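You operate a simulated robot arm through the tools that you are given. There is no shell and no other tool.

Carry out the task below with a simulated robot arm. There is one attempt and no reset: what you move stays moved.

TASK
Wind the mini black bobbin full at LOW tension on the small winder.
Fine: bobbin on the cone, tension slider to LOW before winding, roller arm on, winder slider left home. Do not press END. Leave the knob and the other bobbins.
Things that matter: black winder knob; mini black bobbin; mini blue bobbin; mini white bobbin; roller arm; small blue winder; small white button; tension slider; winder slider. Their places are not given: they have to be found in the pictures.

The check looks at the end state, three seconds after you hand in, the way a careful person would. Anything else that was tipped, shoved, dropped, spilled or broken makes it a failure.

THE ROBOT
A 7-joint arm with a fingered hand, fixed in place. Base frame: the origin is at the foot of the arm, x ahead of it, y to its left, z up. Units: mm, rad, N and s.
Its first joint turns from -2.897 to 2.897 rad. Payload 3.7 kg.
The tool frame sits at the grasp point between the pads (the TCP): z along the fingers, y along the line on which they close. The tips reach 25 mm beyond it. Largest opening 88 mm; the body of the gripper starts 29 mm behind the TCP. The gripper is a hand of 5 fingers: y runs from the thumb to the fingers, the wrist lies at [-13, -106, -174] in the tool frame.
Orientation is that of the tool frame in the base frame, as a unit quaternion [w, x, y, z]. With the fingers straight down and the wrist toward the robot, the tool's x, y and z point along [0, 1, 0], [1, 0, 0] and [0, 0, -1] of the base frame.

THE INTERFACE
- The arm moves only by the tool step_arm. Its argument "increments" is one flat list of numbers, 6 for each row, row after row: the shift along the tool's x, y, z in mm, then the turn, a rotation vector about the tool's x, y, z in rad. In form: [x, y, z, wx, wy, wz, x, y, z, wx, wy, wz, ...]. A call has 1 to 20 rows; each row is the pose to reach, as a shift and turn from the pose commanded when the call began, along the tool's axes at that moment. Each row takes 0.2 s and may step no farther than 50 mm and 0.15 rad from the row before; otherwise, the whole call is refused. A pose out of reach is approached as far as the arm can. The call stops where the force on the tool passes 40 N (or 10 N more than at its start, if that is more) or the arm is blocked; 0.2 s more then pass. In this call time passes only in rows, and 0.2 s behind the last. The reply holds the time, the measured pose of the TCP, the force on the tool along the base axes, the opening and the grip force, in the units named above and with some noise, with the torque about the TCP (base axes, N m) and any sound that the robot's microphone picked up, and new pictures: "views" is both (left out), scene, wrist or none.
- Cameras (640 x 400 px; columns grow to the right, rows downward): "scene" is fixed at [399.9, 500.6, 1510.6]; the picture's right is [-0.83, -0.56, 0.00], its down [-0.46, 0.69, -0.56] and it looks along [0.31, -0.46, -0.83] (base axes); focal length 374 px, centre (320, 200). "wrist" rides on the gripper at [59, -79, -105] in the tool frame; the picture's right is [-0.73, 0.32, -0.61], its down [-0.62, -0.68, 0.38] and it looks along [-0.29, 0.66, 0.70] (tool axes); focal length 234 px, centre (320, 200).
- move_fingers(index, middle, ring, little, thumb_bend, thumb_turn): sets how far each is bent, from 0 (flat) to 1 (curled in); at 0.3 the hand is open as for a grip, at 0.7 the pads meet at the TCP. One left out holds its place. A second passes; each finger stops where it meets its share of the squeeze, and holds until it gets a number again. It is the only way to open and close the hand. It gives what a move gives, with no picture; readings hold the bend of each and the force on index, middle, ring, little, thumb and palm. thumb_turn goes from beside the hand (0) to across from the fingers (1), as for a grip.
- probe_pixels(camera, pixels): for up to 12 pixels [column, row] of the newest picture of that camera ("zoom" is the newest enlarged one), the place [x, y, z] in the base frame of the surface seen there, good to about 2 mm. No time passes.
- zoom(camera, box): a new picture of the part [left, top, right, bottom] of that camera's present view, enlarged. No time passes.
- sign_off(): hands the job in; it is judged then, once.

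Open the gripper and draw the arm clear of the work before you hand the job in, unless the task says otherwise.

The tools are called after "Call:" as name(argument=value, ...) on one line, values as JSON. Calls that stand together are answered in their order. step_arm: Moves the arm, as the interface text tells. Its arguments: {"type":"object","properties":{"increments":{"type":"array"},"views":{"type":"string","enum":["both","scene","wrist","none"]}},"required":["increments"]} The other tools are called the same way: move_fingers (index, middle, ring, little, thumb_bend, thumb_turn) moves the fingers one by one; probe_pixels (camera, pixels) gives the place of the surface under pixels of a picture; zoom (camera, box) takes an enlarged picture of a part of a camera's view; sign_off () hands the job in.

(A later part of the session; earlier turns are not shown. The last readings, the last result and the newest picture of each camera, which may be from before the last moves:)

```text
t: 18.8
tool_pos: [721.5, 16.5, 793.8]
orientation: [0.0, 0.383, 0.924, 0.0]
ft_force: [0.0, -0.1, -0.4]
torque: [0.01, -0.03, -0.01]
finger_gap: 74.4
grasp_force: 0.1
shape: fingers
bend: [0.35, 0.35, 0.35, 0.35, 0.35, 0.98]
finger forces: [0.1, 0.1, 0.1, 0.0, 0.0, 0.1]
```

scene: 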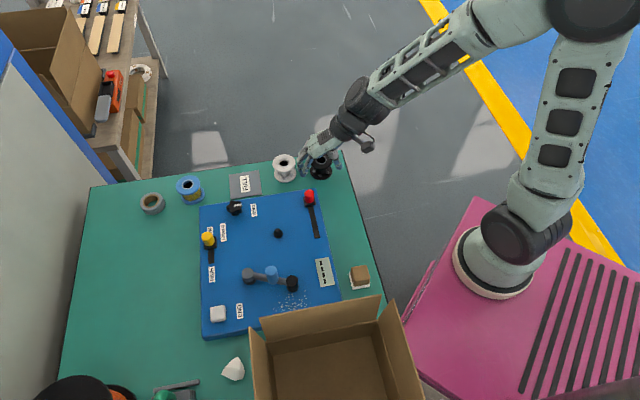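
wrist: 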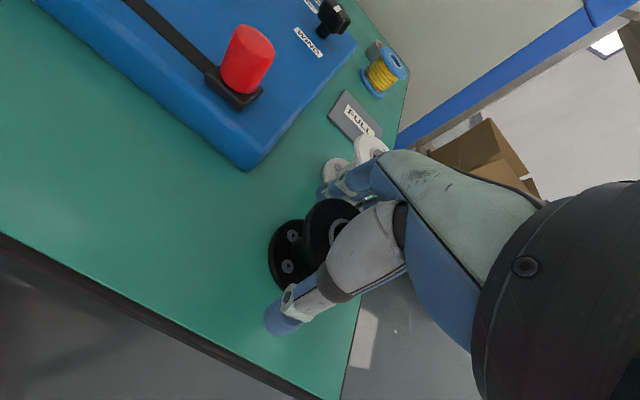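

Call:
zoom(camera="scene", box=[260, 125, 360, 195])

Call:
zoom(camera="wrist", box=[240, 120, 420, 350])

```text
5.71 times, centred on (310, 160) of scene
```

zoom: 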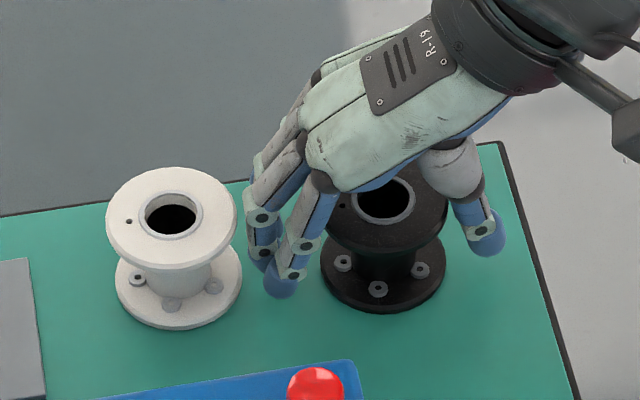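

```text
1.74 times, centred on (330, 235) of wrist
```

zoom: 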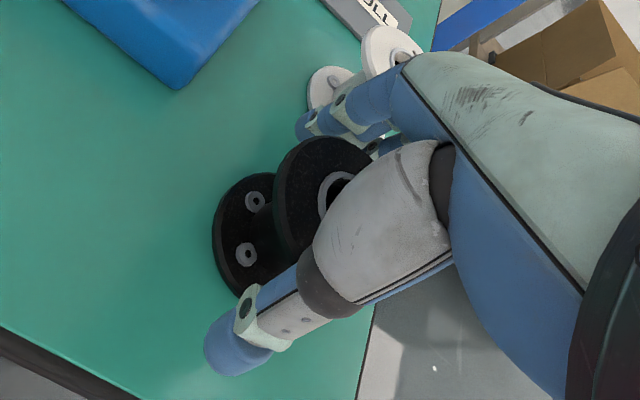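

Thumb and index/middle straddle the bobbin at the right height. I close thumb, index and middle on it.

Call:
move_fingers(index=0.5, middle=0.5, thumb_bend=0.5)

```text
t: 19.8
tool_pos: [721.5, 17.3, 794.6]
orientation: [0.0, 0.383, 0.924, 0.001]
ft_force: [-0.8, -0.3, 1.2]
torque: [0.1, -0.02, -0.02]
finger_gap: 48.7
grasp_force: 4.7
shape: fingers
bend: [0.47, 0.49, 0.35, 0.35, 0.48, 1.0]
finger forces: [3.8, 1.1, 0.0, 0.1, 3.7, 0.1]
```

Contact at 48.7 mm gap with about 4–5 N. I squeeze somewhat more for a secure lift and look.

Call:
move_fingers(index=0.56, middle=0.58, thumb_bend=0.57)

Call:
zoom(camera="scene", box=[260, 125, 360, 195])

Call:
zoom(camera="wrist", box=[240, 120, 420, 350])

```text
t: 20.8
tool_pos: [721.7, 16.0, 794.6]
orientation: [0.0, 0.383, 0.924, 0.0]
ft_force: [2.4, 3.0, 7.7]
torque: [0.18, -0.3, 0.0]
finger_gap: 42.6
grasp_force: 12.3
shape: fingers
bend: [0.49, 0.51, 0.35, 0.35, 0.51, 1.0]
finger forces: [7.1, 9.1, 0.0, 0.0, 8.0, 0.1]
```

```text
5.71 times, centred on (310, 160) of scene
```

zoom: 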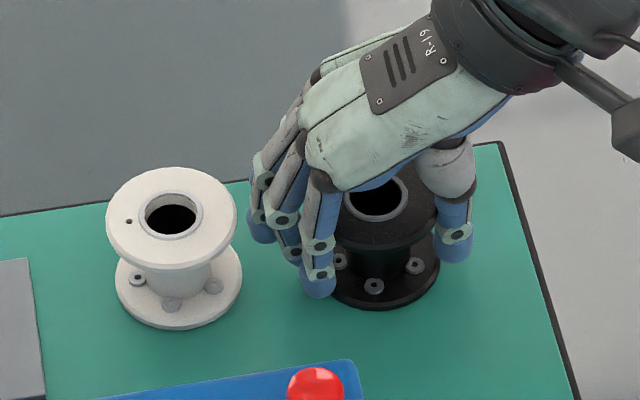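

```text
1.74 times, centred on (330, 235) of wrist
```

zoom: 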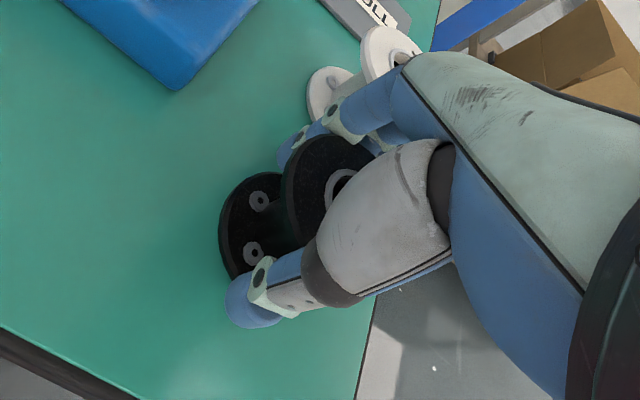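

Tips are hooked slightly below the top flange with 7–9 N each. I lift slowly 40 mm and check.

Call:
step_arm(increments=[0, 0, -5, 0, 0, 0, 0, 0, -12, 0, 0, 0, 0, 0, -22, 0, 0, 0, 0, 0, -32, 0, 0, 0, 0, 0, -45, 0, 0, 0, 0, 0, -60, 0, 0, 0], views="both")

Call:
zoom(camera="scene", box=[260, 110, 360, 190])

Call:
zoom(camera="wrist", box=[240, 120, 420, 350])

```text
t: 22.2
tool_pos: [722.3, 17.2, 853.3]
orientation: [0.0, 0.383, 0.924, 0.0]
ft_force: [0.2, -0.5, -0.5]
torque: [0.01, 0.0, -0.01]
finger_gap: 42.2
grasp_force: 8.5
shape: fingers
bend: [0.5, 0.53, 0.35, 0.35, 0.51, 1.0]
finger forces: [6.0, 3.0, 0.1, 0.0, 8.8, 0.0]
```

scene: 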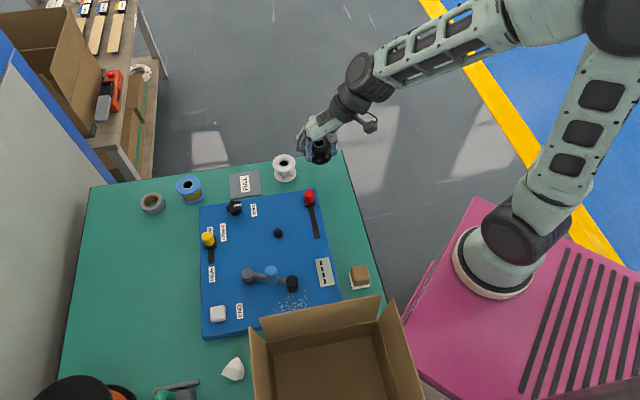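
wrist: 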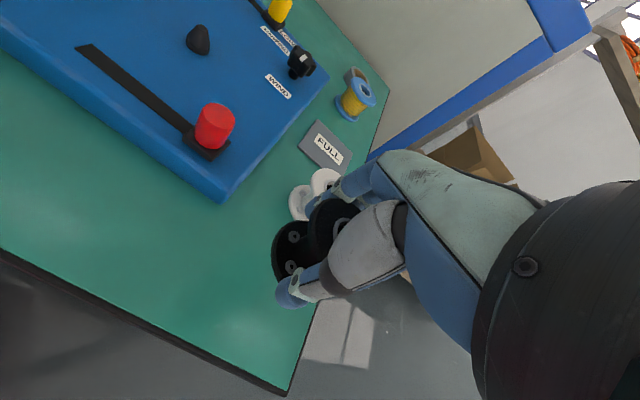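

```text
5.00 times, centred on (310, 150) of scene
```

zoom: 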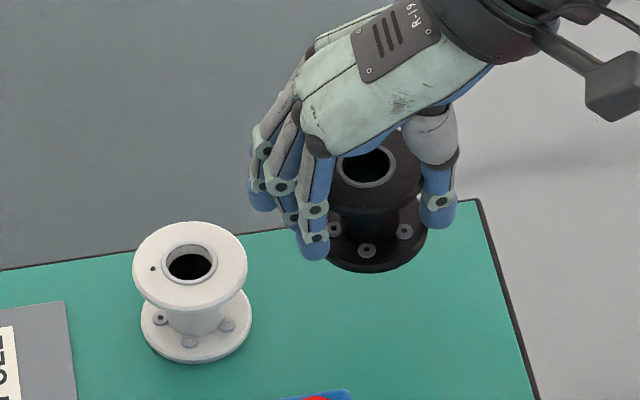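

```text
1.74 times, centred on (330, 235) of wrist
```

zoom: 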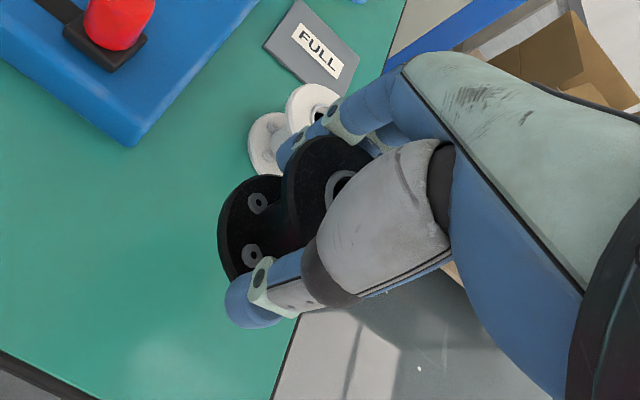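

The bobbin is held and upright. I measure where it sits relative to the TCP by probing its rim and hole.

Call:
zoom(camera="scene", box=[300, 130, 350, 170])

```text
10.00 times, centred on (325, 150) of scene
```

zoom: 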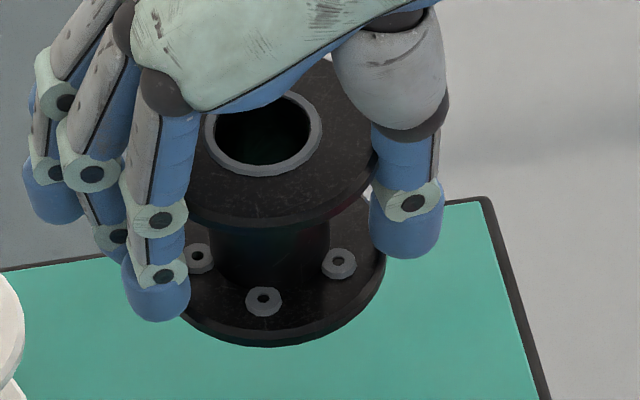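

Call:
probe_pixels(camera="zoom", pixels=[[208, 130], [319, 128], [263, 174], [290, 95], [278, 212], [370, 170], [270, 340], [200, 315], [370, 290], [215, 200], [330, 195], [263, 330]])

```text
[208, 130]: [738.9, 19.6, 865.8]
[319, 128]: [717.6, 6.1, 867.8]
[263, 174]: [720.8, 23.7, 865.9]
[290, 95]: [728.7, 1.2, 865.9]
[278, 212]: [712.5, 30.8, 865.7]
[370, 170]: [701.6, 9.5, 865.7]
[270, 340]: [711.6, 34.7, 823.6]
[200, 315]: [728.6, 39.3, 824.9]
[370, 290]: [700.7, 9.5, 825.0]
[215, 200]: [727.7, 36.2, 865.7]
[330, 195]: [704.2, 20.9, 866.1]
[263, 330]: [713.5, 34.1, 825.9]
```

Held bobbin centre is ≈(726.7, 12.0), bottom 34.5 mm below the TCP. I raise to clear the red slider and carry it slowly over the cone at (692.3, 227.2).

Call:
step_arm(increments=[0, 0, -25, 0, 0, 0, 0, 0, -55, 0, 0, 0, 17.6, 12.8, -60, 0, 0, 0, 35.3, 25.6, -60, 0, 0, 0, 52.9, 38.3, -60, 0, 0, 0, 70.6, 51.1, -60, 0, 0, 0, 88.2, 63.9, -60, 0, 0, 0, 105.9, 76.7, -60, 0, 0, 0, 123.5, 89.5, -60, 0, 0, 0, 141.2, 102.2, -60, 0, 0, 0, 158.8, 115, -60, 0, 0, 0, 170, 123, -60, 0, 0, 0, 176.5, 127.8, -60, 0, 0, 0], views="both")

```text
t: 25.0
tool_pos: [686.8, 230.7, 914.3]
orientation: [0.0, 0.382, 0.924, -0.001]
ft_force: [0.8, 0.4, -0.1]
torque: [0.0, 0.02, 0.0]
finger_gap: 42.0
grasp_force: 7.2
shape: fingers
bend: [0.5, 0.57, 0.35, 0.35, 0.51, 1.0]
finger forces: [7.3, 0.0, 0.1, 0.0, 6.7, 0.1]
```

scene: 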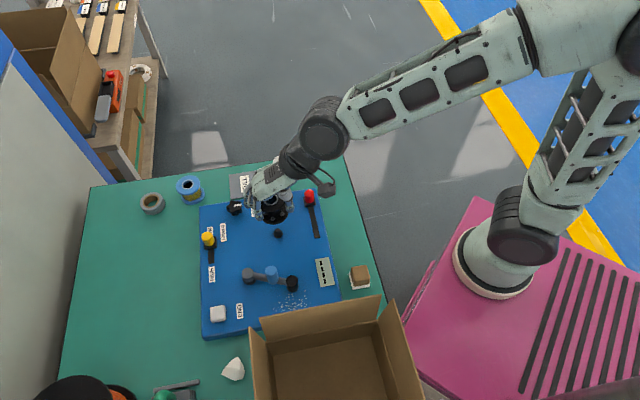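
wrist: 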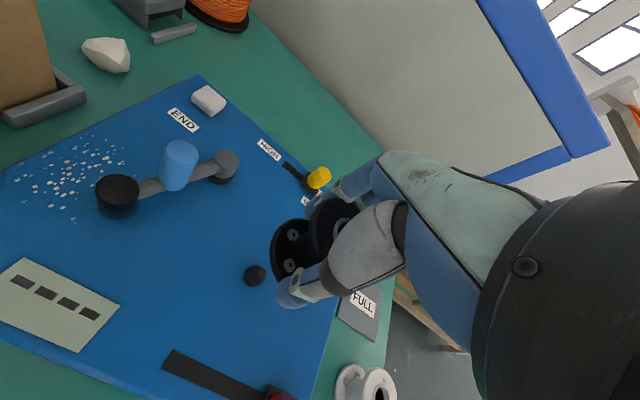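

The middle finger has lost contact (0 N) while index/thumb hold 7 N. I zoom to check the bobbin's attitude and position before lowering.

Call:
zoom(camera="scene", box=[245, 175, 305, 225])

Call:
zoom(camera="wrist", box=[240, 170, 380, 330])

Call:
zoom(camera="scene", box=[255, 185, 295, 240])

```text
8.00 times, centred on (275, 200) of scene
```

zoom: 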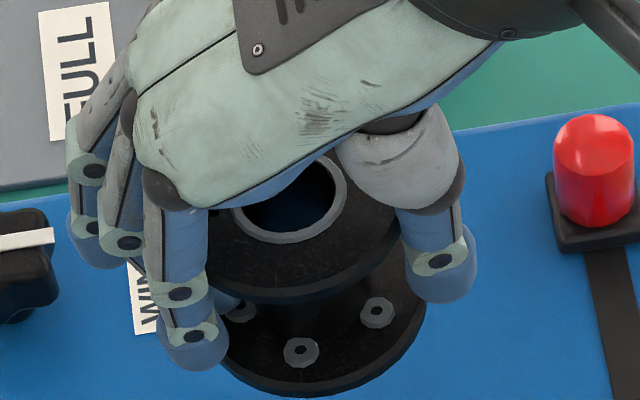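

```text
2.50 times, centred on (310, 250) of wrist
```

zoom: 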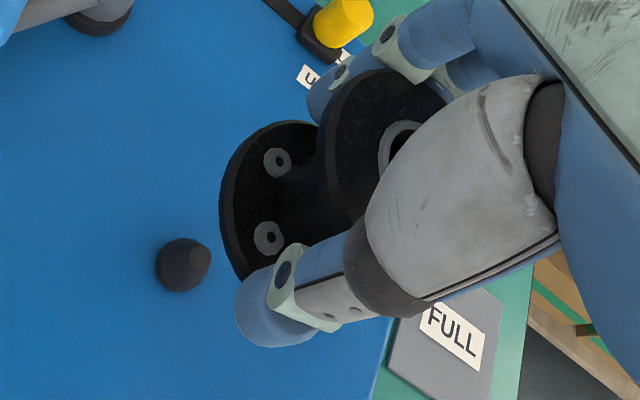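

```text
7.27 times, centred on (275, 212) of scene
```

zoom: 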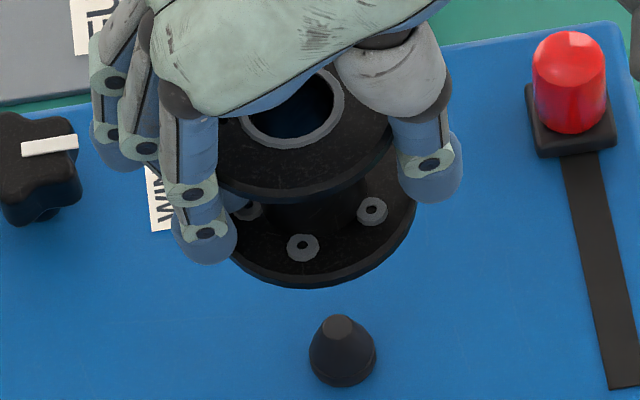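

Call:
probe_pixels(camera="zoom", pixels=[[241, 118], [342, 95], [295, 147], [290, 195], [350, 180], [385, 150], [230, 175], [300, 283], [250, 262], [350, 278], [410, 225], [338, 328]])

```text
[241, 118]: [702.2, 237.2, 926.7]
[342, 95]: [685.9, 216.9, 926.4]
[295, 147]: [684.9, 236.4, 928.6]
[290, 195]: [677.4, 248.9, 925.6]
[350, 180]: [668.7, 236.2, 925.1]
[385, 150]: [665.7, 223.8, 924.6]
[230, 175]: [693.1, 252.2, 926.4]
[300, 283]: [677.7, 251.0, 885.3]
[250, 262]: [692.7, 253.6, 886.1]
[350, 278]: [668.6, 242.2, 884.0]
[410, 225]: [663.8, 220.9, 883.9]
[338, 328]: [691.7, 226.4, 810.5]
```

I probe many points on the bobbin's top face to fit its plane, since the tilt estimate is noisy.

Call:
probe_pixels(camera="zoom", pixels=[[224, 150], [232, 170], [250, 178], [270, 185], [290, 188], [310, 186], [330, 181], [350, 172], [365, 160], [378, 145], [360, 130], [225, 130]])

Call:
probe_pixels(camera="zoom", pixels=[[245, 255], [265, 262], [280, 268], [300, 270], [325, 268], [350, 258], [370, 245], [390, 228], [400, 205], [402, 215], [340, 215], [280, 225]])

```text
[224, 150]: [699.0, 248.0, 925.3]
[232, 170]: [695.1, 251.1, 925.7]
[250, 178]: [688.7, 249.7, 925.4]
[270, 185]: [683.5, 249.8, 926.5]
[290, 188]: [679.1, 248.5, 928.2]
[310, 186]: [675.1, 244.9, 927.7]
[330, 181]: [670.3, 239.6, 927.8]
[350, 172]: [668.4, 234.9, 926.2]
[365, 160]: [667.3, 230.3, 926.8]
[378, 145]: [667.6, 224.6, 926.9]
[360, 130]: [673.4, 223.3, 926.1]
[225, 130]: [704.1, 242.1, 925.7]
```

```text
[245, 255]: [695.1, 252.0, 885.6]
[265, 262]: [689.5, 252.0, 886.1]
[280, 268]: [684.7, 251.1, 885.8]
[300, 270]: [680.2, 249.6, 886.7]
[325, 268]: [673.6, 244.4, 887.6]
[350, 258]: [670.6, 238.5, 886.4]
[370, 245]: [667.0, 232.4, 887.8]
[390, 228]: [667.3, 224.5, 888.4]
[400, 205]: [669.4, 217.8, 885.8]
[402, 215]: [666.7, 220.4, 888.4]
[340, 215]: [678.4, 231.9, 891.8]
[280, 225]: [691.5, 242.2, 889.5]
```

The plane fits show the bobbin leaning about 3.5° toward base +x. I turn the tool slightly to level it, shift ~2 mm to centre on the cone, and lower to 20 mm above the cone tip.

Call:
step_arm(increments=[-1.6, 1.3, 0, -0.015, -0.06, 0, -1.6, 1.3, 12, -0.015, -0.06, 0, -1.6, 1.3, 25, -0.015, -0.06, 0, -1.6, 1.3, 38, -0.015, -0.06, 0, -1.6, 1.3, 48, -0.015, -0.06, 0, -1.6, 1.3, 48, -0.015, -0.06, 0], views="both")

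Call:
zoom(camera="wrist", box=[240, 170, 380, 330])

Call:
zoom(camera="scene", box=[250, 190, 306, 240])

```text
t: 26.4
tool_pos: [687.8, 230.2, 866.7]
orientation: [0.031, 0.383, 0.923, -0.004]
ft_force: [0.5, -0.4, -0.1]
torque: [-0.05, 0.02, 0.03]
finger_gap: 42.2
grasp_force: 6.8
shape: fingers
bend: [0.5, 0.57, 0.35, 0.35, 0.51, 1.0]
finger forces: [7.2, 0.1, 0.0, 0.0, 6.6, 0.1]
```

scene: 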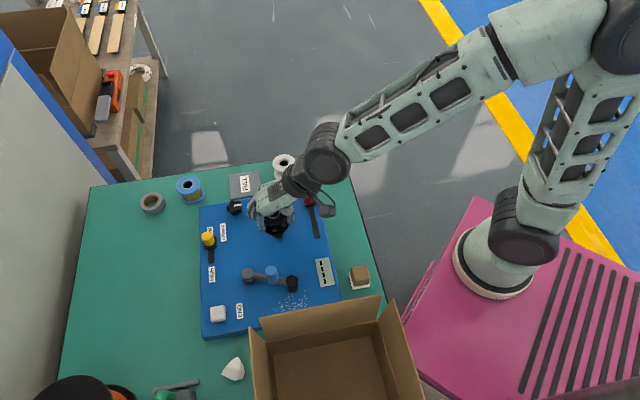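
wrist: 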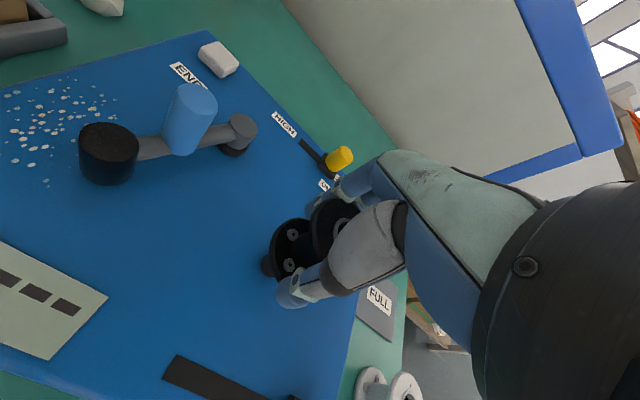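

```text
2.50 times, centred on (310, 250) of wrist
```

zoom: 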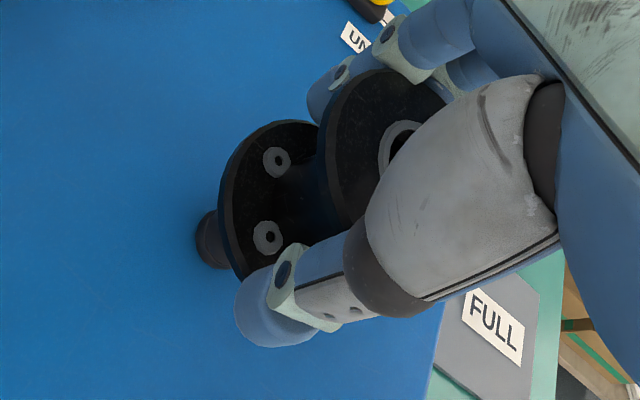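

```text
8.00 times, centred on (278, 215) of scene
```

zoom: 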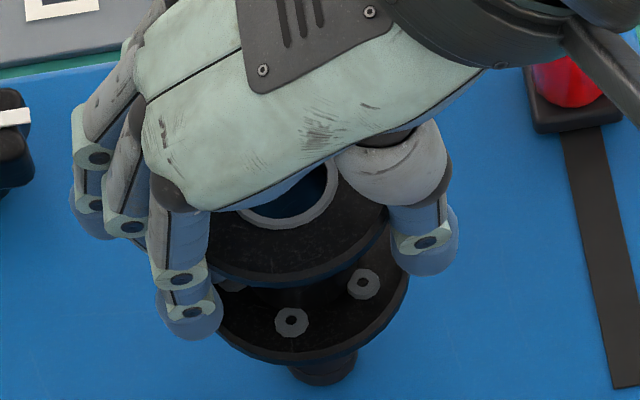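

Call:
probe_pixels(camera="zoom", pixels=[[222, 255], [240, 265], [260, 271], [280, 274], [300, 273], [320, 268], [340, 259], [355, 249], [370, 235], [380, 220], [362, 215], [335, 230]])

Call:
probe_pixels(camera="zoom", pixels=[[235, 335], [255, 347], [275, 352], [295, 352], [315, 350], [335, 342], [355, 330], [375, 312], [390, 295], [400, 275], [310, 310], [325, 375]])

```text
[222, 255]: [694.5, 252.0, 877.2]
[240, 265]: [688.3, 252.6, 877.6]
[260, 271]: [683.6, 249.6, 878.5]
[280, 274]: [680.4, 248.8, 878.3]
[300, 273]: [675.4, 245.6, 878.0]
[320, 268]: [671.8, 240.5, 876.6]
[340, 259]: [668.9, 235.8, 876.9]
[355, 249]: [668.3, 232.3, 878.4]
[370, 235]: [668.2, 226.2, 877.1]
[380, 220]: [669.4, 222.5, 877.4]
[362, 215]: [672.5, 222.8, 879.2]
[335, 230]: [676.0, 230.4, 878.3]
```

```text
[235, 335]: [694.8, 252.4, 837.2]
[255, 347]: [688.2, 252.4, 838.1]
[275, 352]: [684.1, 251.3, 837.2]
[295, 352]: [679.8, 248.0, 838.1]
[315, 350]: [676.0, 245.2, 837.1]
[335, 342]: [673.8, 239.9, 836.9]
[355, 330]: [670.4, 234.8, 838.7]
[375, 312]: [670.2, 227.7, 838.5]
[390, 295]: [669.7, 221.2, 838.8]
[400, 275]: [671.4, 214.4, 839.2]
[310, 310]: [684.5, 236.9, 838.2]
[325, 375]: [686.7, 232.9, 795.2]
```

The bobbin is now level and centred within about 1 mm of the cone (692.3, 227.1). I lower it slowly, compensating the small tool tilt, watching the force.

Call:
step_arm(increments=[0.3, -0.4, 5, 0, 0, 0, 0.6, -0.7, 10, 0, 0, 0, 0.9, -0.9, 15, 0, 0, 0, 1.2, -1.0, 20, 0, 0, 0, 1.5, -1.1, 25, 0, 0, 0, 1.8, -1.2, 30, 0, 0, 0], views="both")

Call:
zoom(camera="scene", box=[250, 195, 306, 245])

```text
t: 27.8
tool_pos: [688.6, 230.8, 837.3]
orientation: [0.031, 0.383, 0.923, -0.004]
ft_force: [-0.1, -0.1, -0.7]
torque: [0.0, 0.01, -0.04]
finger_gap: 42.1
grasp_force: 7.6
shape: fingers
bend: [0.5, 0.57, 0.35, 0.35, 0.51, 1.0]
finger forces: [7.1, 0.1, 0.0, 0.0, 6.6, 0.0]
```

scene: 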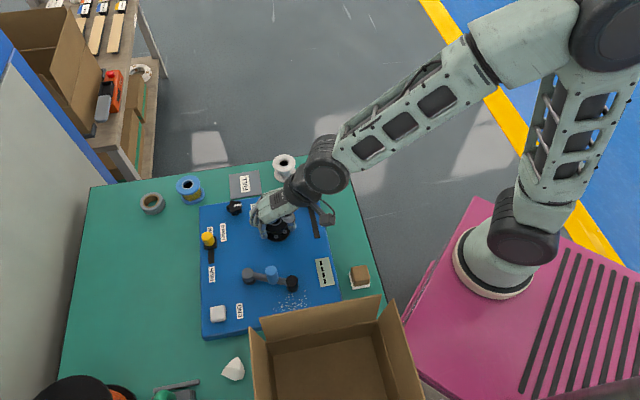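
wrist: 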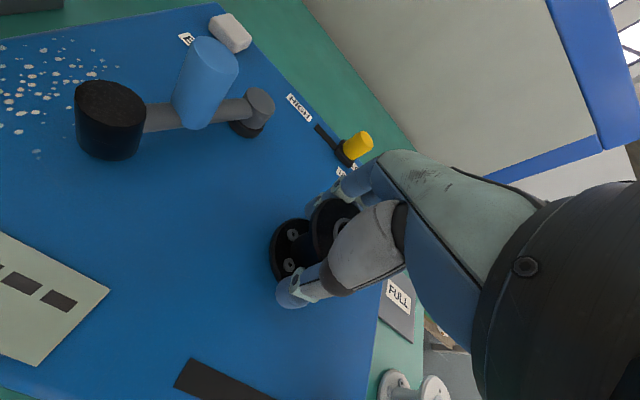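

```text
8.00 times, centred on (278, 220) of scene
```

zoom: 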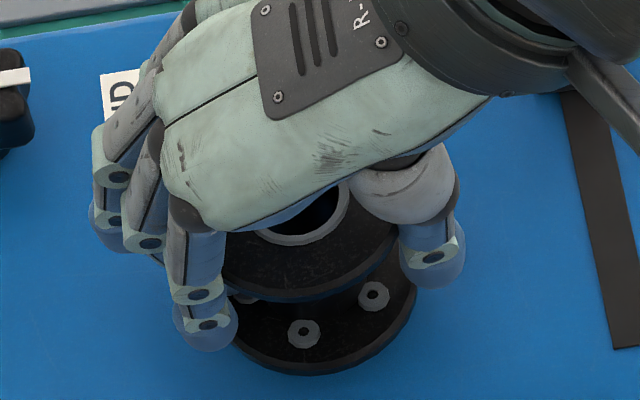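

No contact force yet with the bottom at about z≈801, cone tip inside the hole. I lower 9 mm more in 2 mm rows.

Call:
step_arm(increments=[0.1, 0, 2, 0, 0, 0, 0.25, -0.05, 4, 0, 0, 0, 0.4, -0.1, 6, 0, 0, 0, 0.5, -0.1, 8, 0, 0, 0], views="both")

Call:
zoom(camera="scene", box=[250, 195, 306, 245])

```text
t: 28.8
tool_pos: [689.2, 230.2, 828.4]
orientation: [0.031, 0.383, 0.923, -0.005]
ft_force: [0.1, 0.4, -2.0]
torque: [0.02, -0.02, -0.02]
finger_gap: 42.2
grasp_force: 7.0
shape: fingers
bend: [0.5, 0.57, 0.35, 0.35, 0.51, 1.0]
finger forces: [7.1, 0.0, 0.0, 0.0, 6.5, 0.0]
```

scene: 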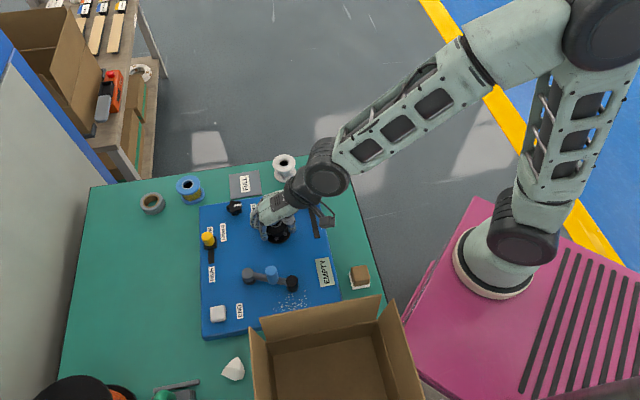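
wrist: 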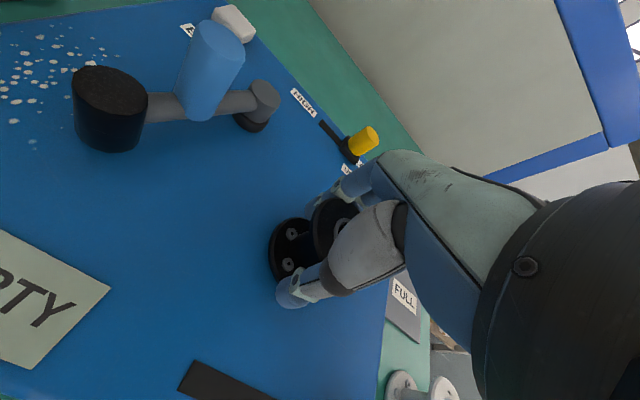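

```text
8.00 times, centred on (278, 220) of scene
```

zoom: 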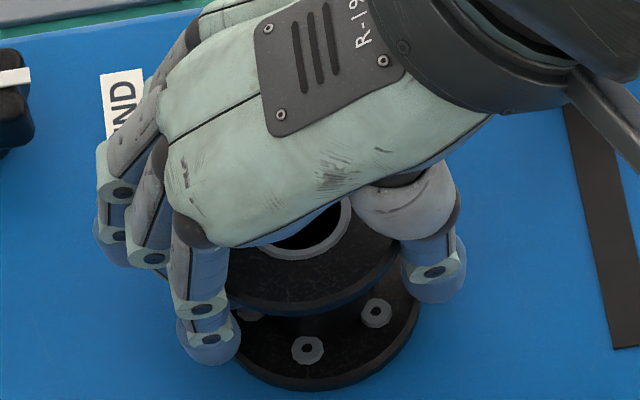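

The display now reads EMPTY, so the bobbin is recognised on the cone. I lower another 3 mm to seat it.

Call:
step_arm(increments=[0.06, 0, 1, 0, 0, 0, 0.12, 0, 2, 0, 0, 0, 0.18, 0, 3, 0, 0, 0], views="none")

```text
t: 29.6
tool_pos: [689.2, 230.8, 825.0]
orientation: [0.029, 0.383, 0.923, -0.004]
ft_force: [-0.6, 0.8, 0.5]
torque: [-0.02, -0.01, -0.01]
finger_gap: 42.1
grasp_force: 7.0
shape: fingers
bend: [0.5, 0.57, 0.35, 0.35, 0.51, 1.0]
finger forces: [7.1, 0.0, 0.0, 0.1, 7.3, 0.0]
```

Call:
step_arm(increments=[0.06, 0, 1, 0, 0, 0, 0.12, 0, 2, 0, 0, 0], views="both")

Call:
zoom(camera="scene", box=[250, 195, 306, 245])

```text
t: 30.2
tool_pos: [689.2, 230.7, 823.7]
orientation: [0.03, 0.383, 0.923, -0.004]
ft_force: [-3.6, 0.5, 9.5]
torque: [0.08, -0.11, 0.0]
finger_gap: 42.0
grasp_force: 9.9
shape: fingers
bend: [0.5, 0.57, 0.35, 0.35, 0.51, 1.0]
finger forces: [7.7, 3.8, 0.0, 0.0, 9.4, 0.0]
```

scene: 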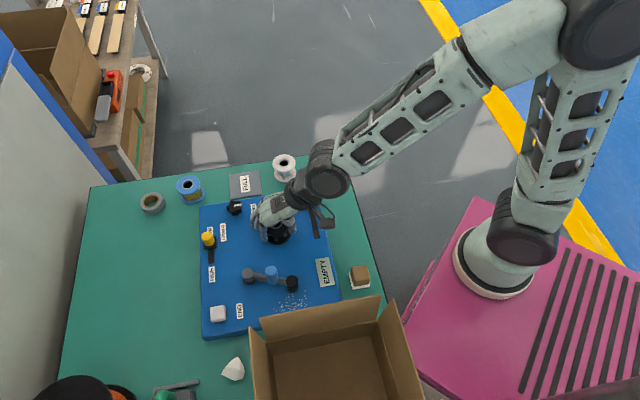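
wrist: 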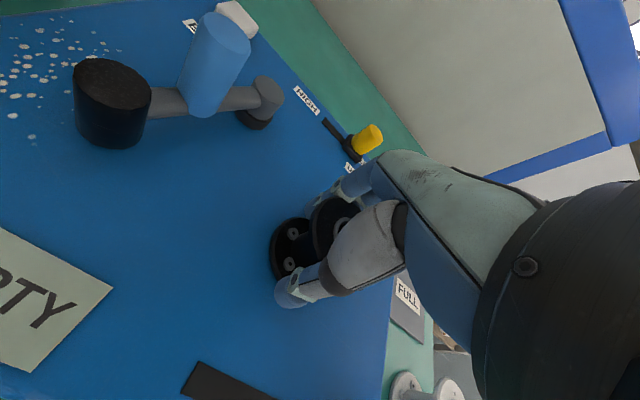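

```text
8.00 times, centred on (278, 220) of scene
```

zoom: 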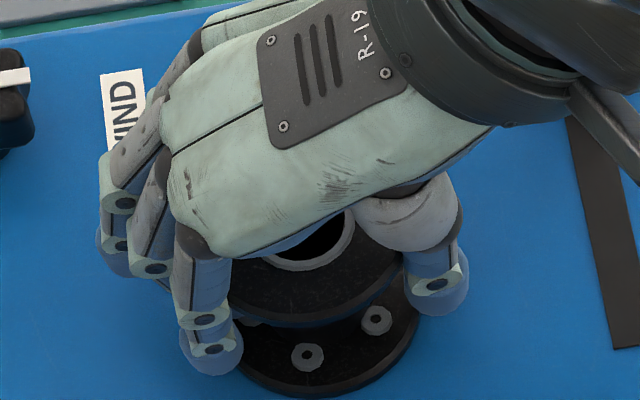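

The upward force of 9.5 N shows the bobbin is seated. I open the fingers to release.

Call:
move_fingers(index=0.36, middle=0.36, thumb_bend=0.36)

Call:
zoom(camera="scene", box=[250, 195, 306, 245])

```text
t: 31.2
tool_pos: [690.2, 229.9, 822.9]
orientation: [0.03, 0.382, 0.924, -0.004]
ft_force: [-0.2, -0.5, 0.1]
torque: [-0.03, 0.02, 0.02]
finger_gap: 71.8
grasp_force: 0.0
shape: fingers
bend: [0.36, 0.36, 0.35, 0.35, 0.36, 0.98]
finger forces: [0.0, 0.0, 0.0, 0.1, 0.1, 0.0]
```

```text
8.00 times, centred on (278, 220) of scene
```

zoom: 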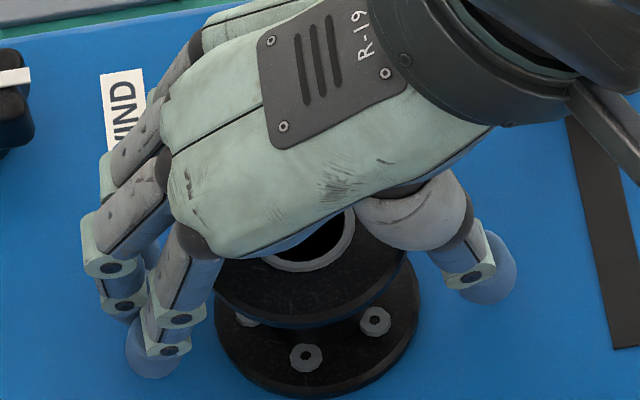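

Released cleanly. I rise straight up (compensating the tilt), then level the tool again and inspect the bobbin on the cone.

Call:
step_arm(increments=[-0.9, 0.2, -15, 0, 0, 0, -2.1, 0.5, -35, 0, 0, 0, -3.6, 0.9, -60, 0, 0, 0, -5.4, 1.3, -90, 0.007, 0.03, 0, -7.2, 1.8, -120, 0.015, 0.06, 0], views="both")

Call:
zoom(camera="scene", box=[230, 190, 350, 310])

```text
t: 32.4
tool_pos: [688.4, 228.6, 943.0]
orientation: [-0.001, 0.382, 0.924, -0.001]
ft_force: [-0.3, 0.2, 0.0]
torque: [0.0, -0.02, 0.02]
finger_gap: 71.6
grasp_force: 0.0
shape: fingers
bend: [0.36, 0.36, 0.35, 0.35, 0.36, 0.98]
finger forces: [0.1, 0.1, 0.0, 0.1, 0.0, 0.0]
```

scene: 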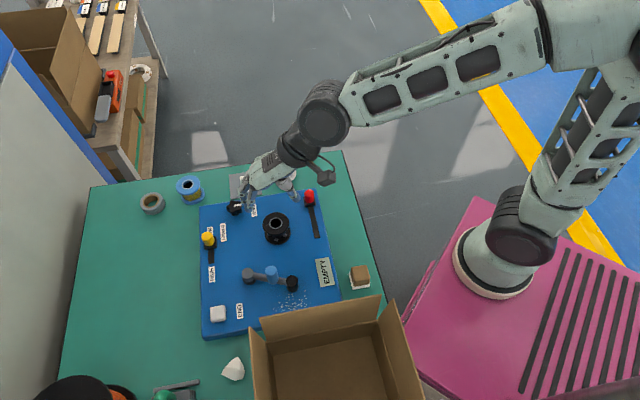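
wrist: 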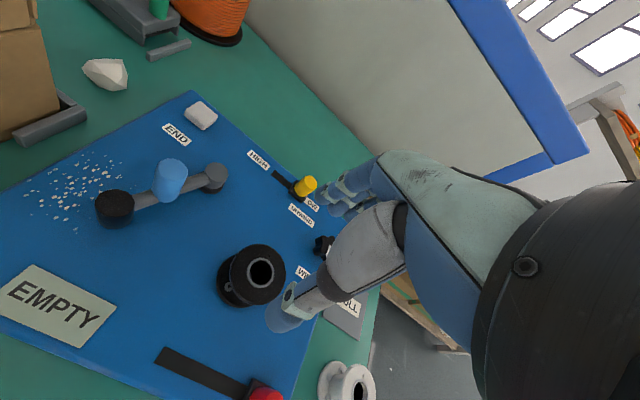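

```text
3.33 times, centred on (290, 250) of scene
```

zoom: 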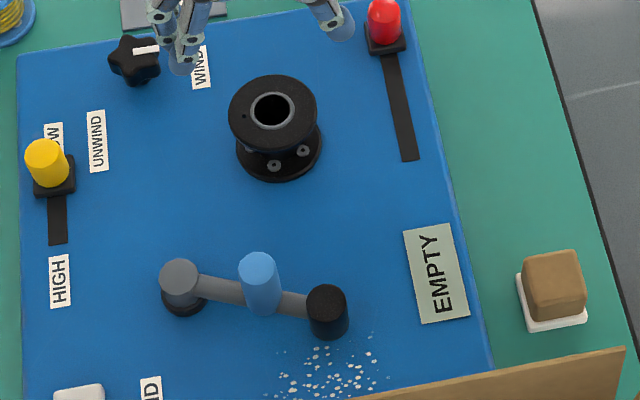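

The bobbin stands on the cone and the display reads EMPTY. I measure the seated bobbin and the roller arm/handle/pivot precisely.

Call:
zoom(camera="scene", box=[236, 200, 316, 300])

```text
4.00 times, centred on (276, 250) of scene
```

zoom: 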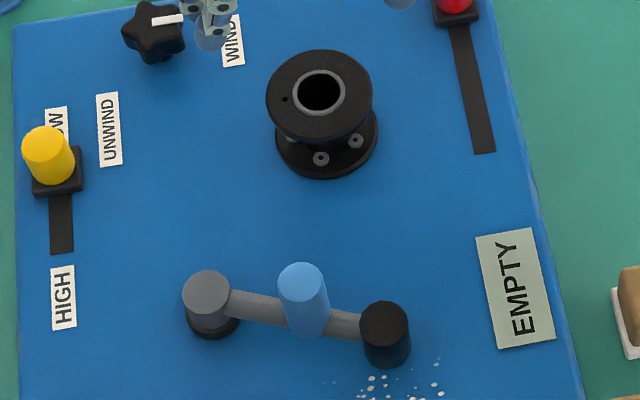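

Call:
probe_pixels(camera="zoom", pixels=[[292, 92], [344, 92], [319, 117], [319, 70], [320, 176], [280, 145], [375, 140], [207, 288], [190, 288], [226, 288], [207, 272], [207, 306]])

Call:
probe_pixels(camera="zoom", pixels=[[301, 280], [280, 282], [321, 280], [301, 266], [301, 297], [383, 324], [363, 324], [404, 322], [383, 305], [384, 344], [385, 362], [310, 330]])

```text
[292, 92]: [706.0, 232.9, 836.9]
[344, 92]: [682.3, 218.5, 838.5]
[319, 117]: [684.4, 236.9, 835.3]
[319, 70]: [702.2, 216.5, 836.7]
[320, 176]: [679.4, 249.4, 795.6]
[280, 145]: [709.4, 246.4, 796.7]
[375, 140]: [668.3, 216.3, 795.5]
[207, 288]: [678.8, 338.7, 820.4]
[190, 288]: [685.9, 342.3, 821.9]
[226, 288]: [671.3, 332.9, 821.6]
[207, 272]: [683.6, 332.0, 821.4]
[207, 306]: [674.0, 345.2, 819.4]
```

```text
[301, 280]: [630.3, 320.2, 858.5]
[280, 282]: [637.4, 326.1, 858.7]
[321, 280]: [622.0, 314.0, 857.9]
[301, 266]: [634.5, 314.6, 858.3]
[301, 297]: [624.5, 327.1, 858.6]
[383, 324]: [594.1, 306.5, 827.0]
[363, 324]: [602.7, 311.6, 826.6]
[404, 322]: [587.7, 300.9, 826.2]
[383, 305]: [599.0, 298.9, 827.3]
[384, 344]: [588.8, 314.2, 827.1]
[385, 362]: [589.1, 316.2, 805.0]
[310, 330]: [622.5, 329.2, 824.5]
```

Pivot ≈(678.7,338.3), handle ≈(629.6,320.4, top 858), roller ≈(594.5,306.4); the bobbin is seated at (693.5,226.4). I form the thumb/index pinch again and move high to a point behind the blue handle, turning the hand slightly so its −x follows the arc's middle direction.

Call:
move_fingers(index=0.68, thumb_bend=0.68, middle=0.3, ring=0.3, little=0.3)

Call:
step_arm(increments=[27, 3.3, 0, 0, 0, -0.045, 54, 6.6, 0, 0, 0, -0.09, 81, 9.9, 0, 0, 0, -0.135, 108, 13.3, 0, 0, 0, -0.18, 135.7, 16.6, 0, 0, 0, -0.227, 135.7, 16.6, 25, 0, 0, -0.227], views="both")

```text
t: 33.4
tool_pos: [689.2, 230.1, 943.8]
orientation: [0.001, 0.383, 0.924, -0.001]
ft_force: [-0.1, 0.5, -0.4]
torque: [0.01, 0.01, 0.0]
finger_gap: 3.2
grasp_force: 0.1
shape: fingers
bend: [0.68, 0.3, 0.3, 0.3, 0.68, 1.0]
finger forces: [0.0, 0.1, 0.1, 0.0, 0.1, 0.0]
```

```text
t: 34.8
tool_pos: [604.4, 338.6, 919.4]
orientation: [-0.001, 0.276, 0.961, -0.001]
ft_force: [0.8, -0.5, -0.3]
torque: [0.05, 0.01, 0.0]
finger_gap: 2.9
grasp_force: 0.0
shape: fingers
bend: [0.68, 0.3, 0.3, 0.3, 0.68, 1.0]
finger forces: [0.1, 0.0, 0.0, 0.1, 0.0, 0.1]
```

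scene: 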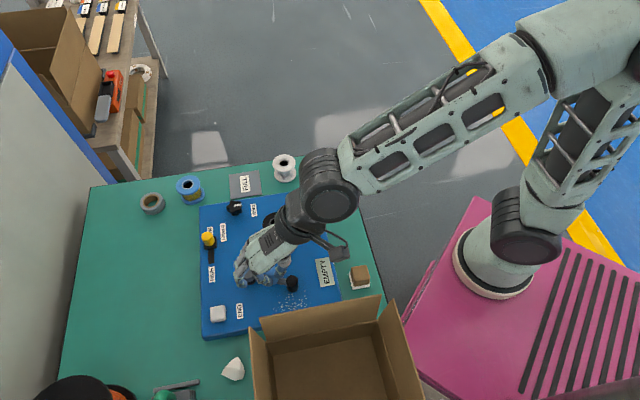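
wrist: 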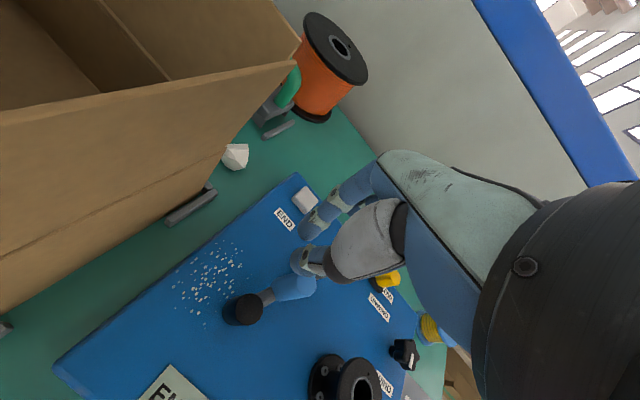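

The wrist camera looks across the carton; I probe the flap's nearest edges and the camera housing to verify the clearance before lowering.

Call:
probe_pixels(camera="wrist", pixels=[[20, 120], [150, 90], [290, 65], [20, 200], [100, 200], [200, 150], [10, 300], [60, 280], [180, 205], [290, 285], [270, 293], [245, 305]])

Call:
probe_pixels(camera="scene", pixels=[[340, 252], [332, 255], [348, 252], [335, 235], [284, 280], [270, 276], [262, 272], [292, 282]])

Call:
zoom(camera="scene", box=[220, 220, 360, 310])

```text
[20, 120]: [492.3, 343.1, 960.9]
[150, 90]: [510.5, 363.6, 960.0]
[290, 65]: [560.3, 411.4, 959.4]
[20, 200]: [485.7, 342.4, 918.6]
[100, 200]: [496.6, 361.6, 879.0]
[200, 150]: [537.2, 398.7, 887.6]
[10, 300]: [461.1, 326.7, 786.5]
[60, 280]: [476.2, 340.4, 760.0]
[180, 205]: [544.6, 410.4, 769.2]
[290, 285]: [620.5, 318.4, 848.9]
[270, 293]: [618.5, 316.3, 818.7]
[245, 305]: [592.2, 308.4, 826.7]
```

```text
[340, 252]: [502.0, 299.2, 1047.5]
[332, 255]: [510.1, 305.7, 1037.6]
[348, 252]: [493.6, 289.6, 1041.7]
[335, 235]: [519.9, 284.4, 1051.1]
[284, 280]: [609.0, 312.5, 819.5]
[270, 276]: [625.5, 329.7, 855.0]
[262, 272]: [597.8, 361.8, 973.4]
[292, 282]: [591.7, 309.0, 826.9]
```

```text
4.44 times, centred on (290, 265) of scene
```

zoom: 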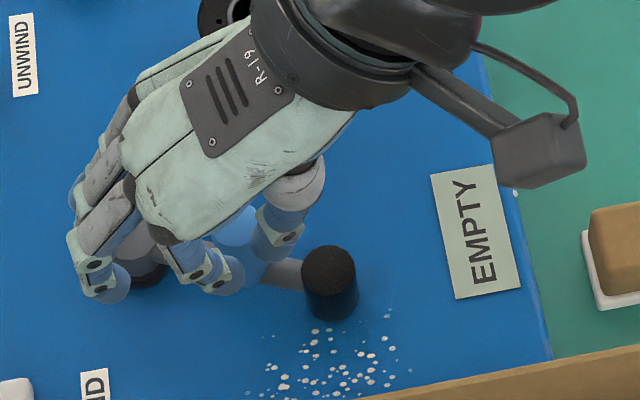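

Call:
probe_pixels(camera="zoom", pixels=[[112, 290], [100, 265], [220, 285], [205, 270], [240, 275], [270, 240], [285, 238], [150, 275], [235, 225], [130, 190], [90, 200], [225, 250]])

```text
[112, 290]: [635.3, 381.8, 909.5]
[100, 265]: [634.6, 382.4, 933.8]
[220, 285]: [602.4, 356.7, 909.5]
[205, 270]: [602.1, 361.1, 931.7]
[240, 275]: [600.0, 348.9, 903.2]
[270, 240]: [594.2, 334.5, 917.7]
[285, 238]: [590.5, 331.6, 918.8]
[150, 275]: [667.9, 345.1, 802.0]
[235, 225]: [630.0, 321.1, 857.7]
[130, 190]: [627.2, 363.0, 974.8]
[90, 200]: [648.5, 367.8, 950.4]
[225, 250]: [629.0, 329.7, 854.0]
```

Clearances are fine: fingertips ~20 mm below the TCP, camera ≥25 mm from the flap. I lower to TCP z≈853 behind the handle.

Call:
step_arm(increments=[0, 0, 20, 0, 0, 0, 0, 0, 40, 0, 0, 0, 0, 0, 56, 0, 0, 0, 0, 0, 66, 0, 0, 0, 0, 0, 66, 0, 0, 0], views="both")

Call:
zoom(camera="scene", box=[220, 220, 360, 310])

Call:
zoom(camera="wrist", box=[200, 180, 400, 340])

```text
t: 36.0
tool_pos: [604.6, 337.4, 852.0]
orientation: [-0.001, 0.276, 0.961, 0.0]
ft_force: [0.2, -0.5, 0.2]
torque: [-0.04, -0.02, -0.01]
finger_gap: 3.3
grasp_force: 0.0
shape: fingers
bend: [0.68, 0.3, 0.3, 0.3, 0.68, 1.0]
finger forces: [0.1, 0.0, 0.0, 0.0, 0.0, 0.1]
```

scene: 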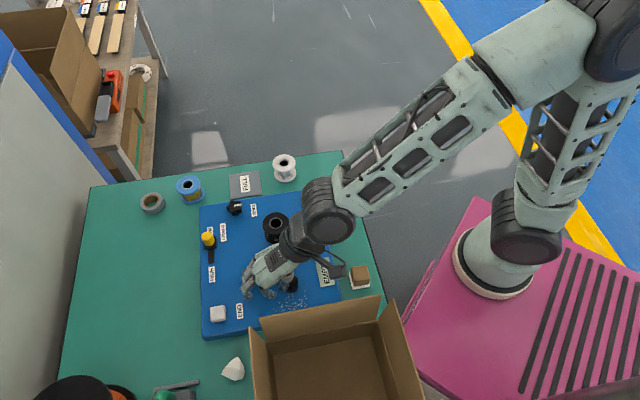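
wrist: 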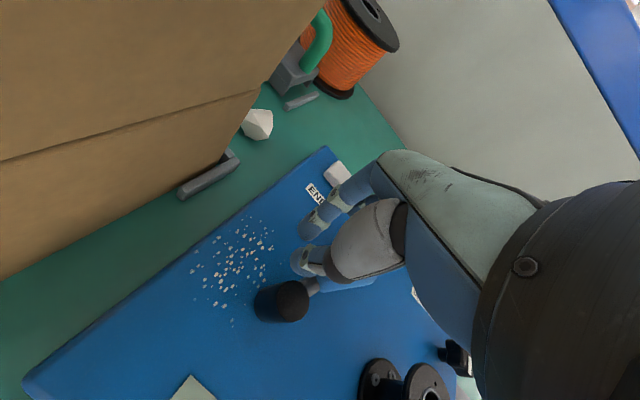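

```text
4.44 times, centred on (290, 265) of scene
```

zoom: 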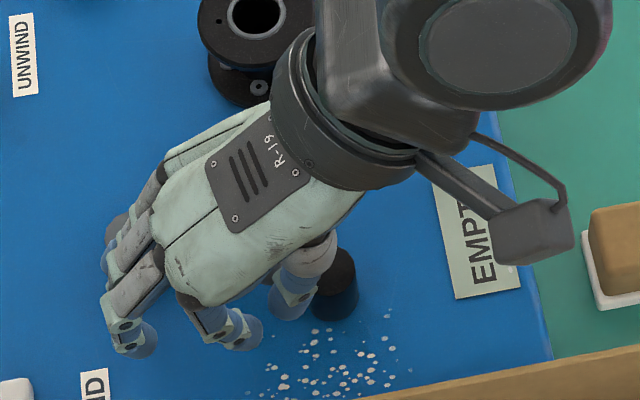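

```text
2.50 times, centred on (300, 260) of wrist
```

zoom: 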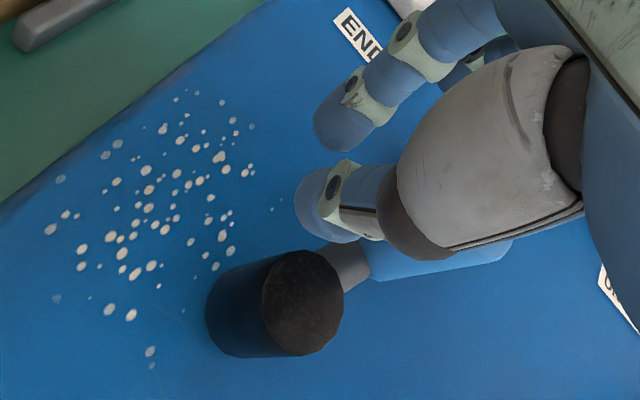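

Now I push the handle along its arc: first contact, then to about 20° of swing, and check.

Call:
step_arm(increments=[-7, -0.3, 0, 0, 0, 0, -14, -0.6, 0, 0, 0, 0, -21.3, -0.9, 0, 0, 0, 0, -25, -3.4, 0, 0, 0, 0, -28.9, -5.9, 0, 0, 0, 0, -33, -7.7, 0, 0, 0, 0, -37.2, -9.4, 0, 0, 0, 0], views="both")

Call:
zoom(camera="scene", box=[220, 220, 360, 310])

Call:
zoom(camera="wrist", box=[200, 180, 400, 340])

```text
t: 37.6
tool_pos: [632.3, 311.0, 851.9]
orientation: [0.0, 0.275, 0.962, 0.001]
ft_force: [-1.5, -0.9, -0.3]
torque: [0.03, 0.02, -0.03]
finger_gap: 4.5
grasp_force: 1.1
shape: fingers
bend: [0.68, 0.3, 0.3, 0.3, 0.66, 1.0]
finger forces: [0.0, 0.0, 0.1, 0.1, 1.8, 0.1]
```

scene: 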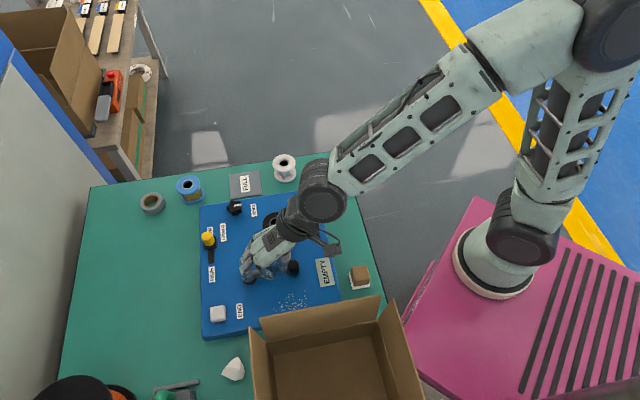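
wrist: 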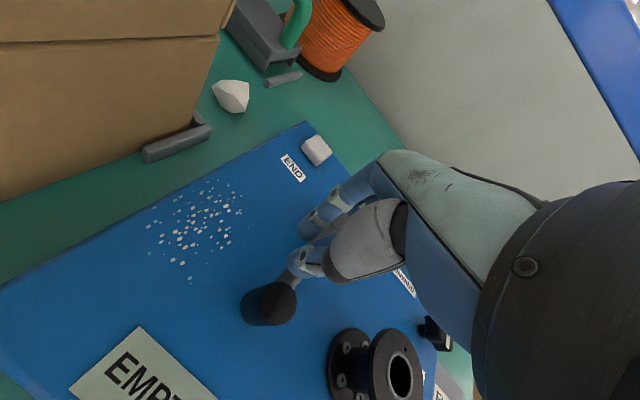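

```text
4.44 times, centred on (290, 265) of scene
```

zoom: 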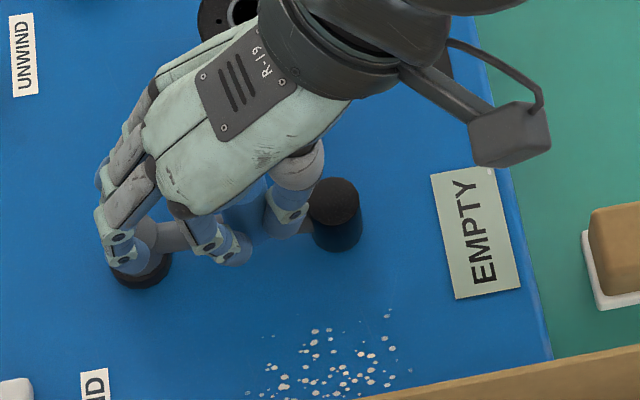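

```text
2.50 times, centred on (300, 260) of wrist
```

zoom: 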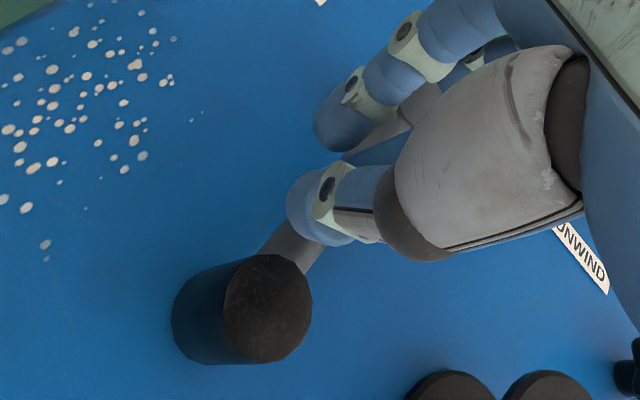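

The arm swings as intended (roller now near (293,263)), thumb force 1.8 N. I probe the roller and handle and continue.

Call:
probe_pixels(camera="scene", pixels=[[293, 263], [290, 263], [297, 263], [293, 260], [274, 263], [272, 265], [258, 277], [280, 272]])

Call:
probe_pixels(camera="zoom", pixels=[[267, 310], [230, 310], [305, 305], [385, 155], [400, 120], [290, 245], [310, 215], [345, 130]])

```text
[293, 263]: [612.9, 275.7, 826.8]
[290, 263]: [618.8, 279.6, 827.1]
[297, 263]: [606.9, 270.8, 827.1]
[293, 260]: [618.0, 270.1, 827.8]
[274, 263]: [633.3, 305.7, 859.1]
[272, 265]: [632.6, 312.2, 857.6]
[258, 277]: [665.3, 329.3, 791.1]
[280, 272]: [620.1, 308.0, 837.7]
```

```text
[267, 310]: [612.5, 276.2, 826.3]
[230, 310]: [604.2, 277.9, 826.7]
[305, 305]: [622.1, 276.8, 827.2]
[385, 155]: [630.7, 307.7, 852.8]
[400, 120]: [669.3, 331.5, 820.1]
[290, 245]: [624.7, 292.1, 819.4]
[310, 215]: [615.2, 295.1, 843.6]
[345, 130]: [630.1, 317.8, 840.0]
```

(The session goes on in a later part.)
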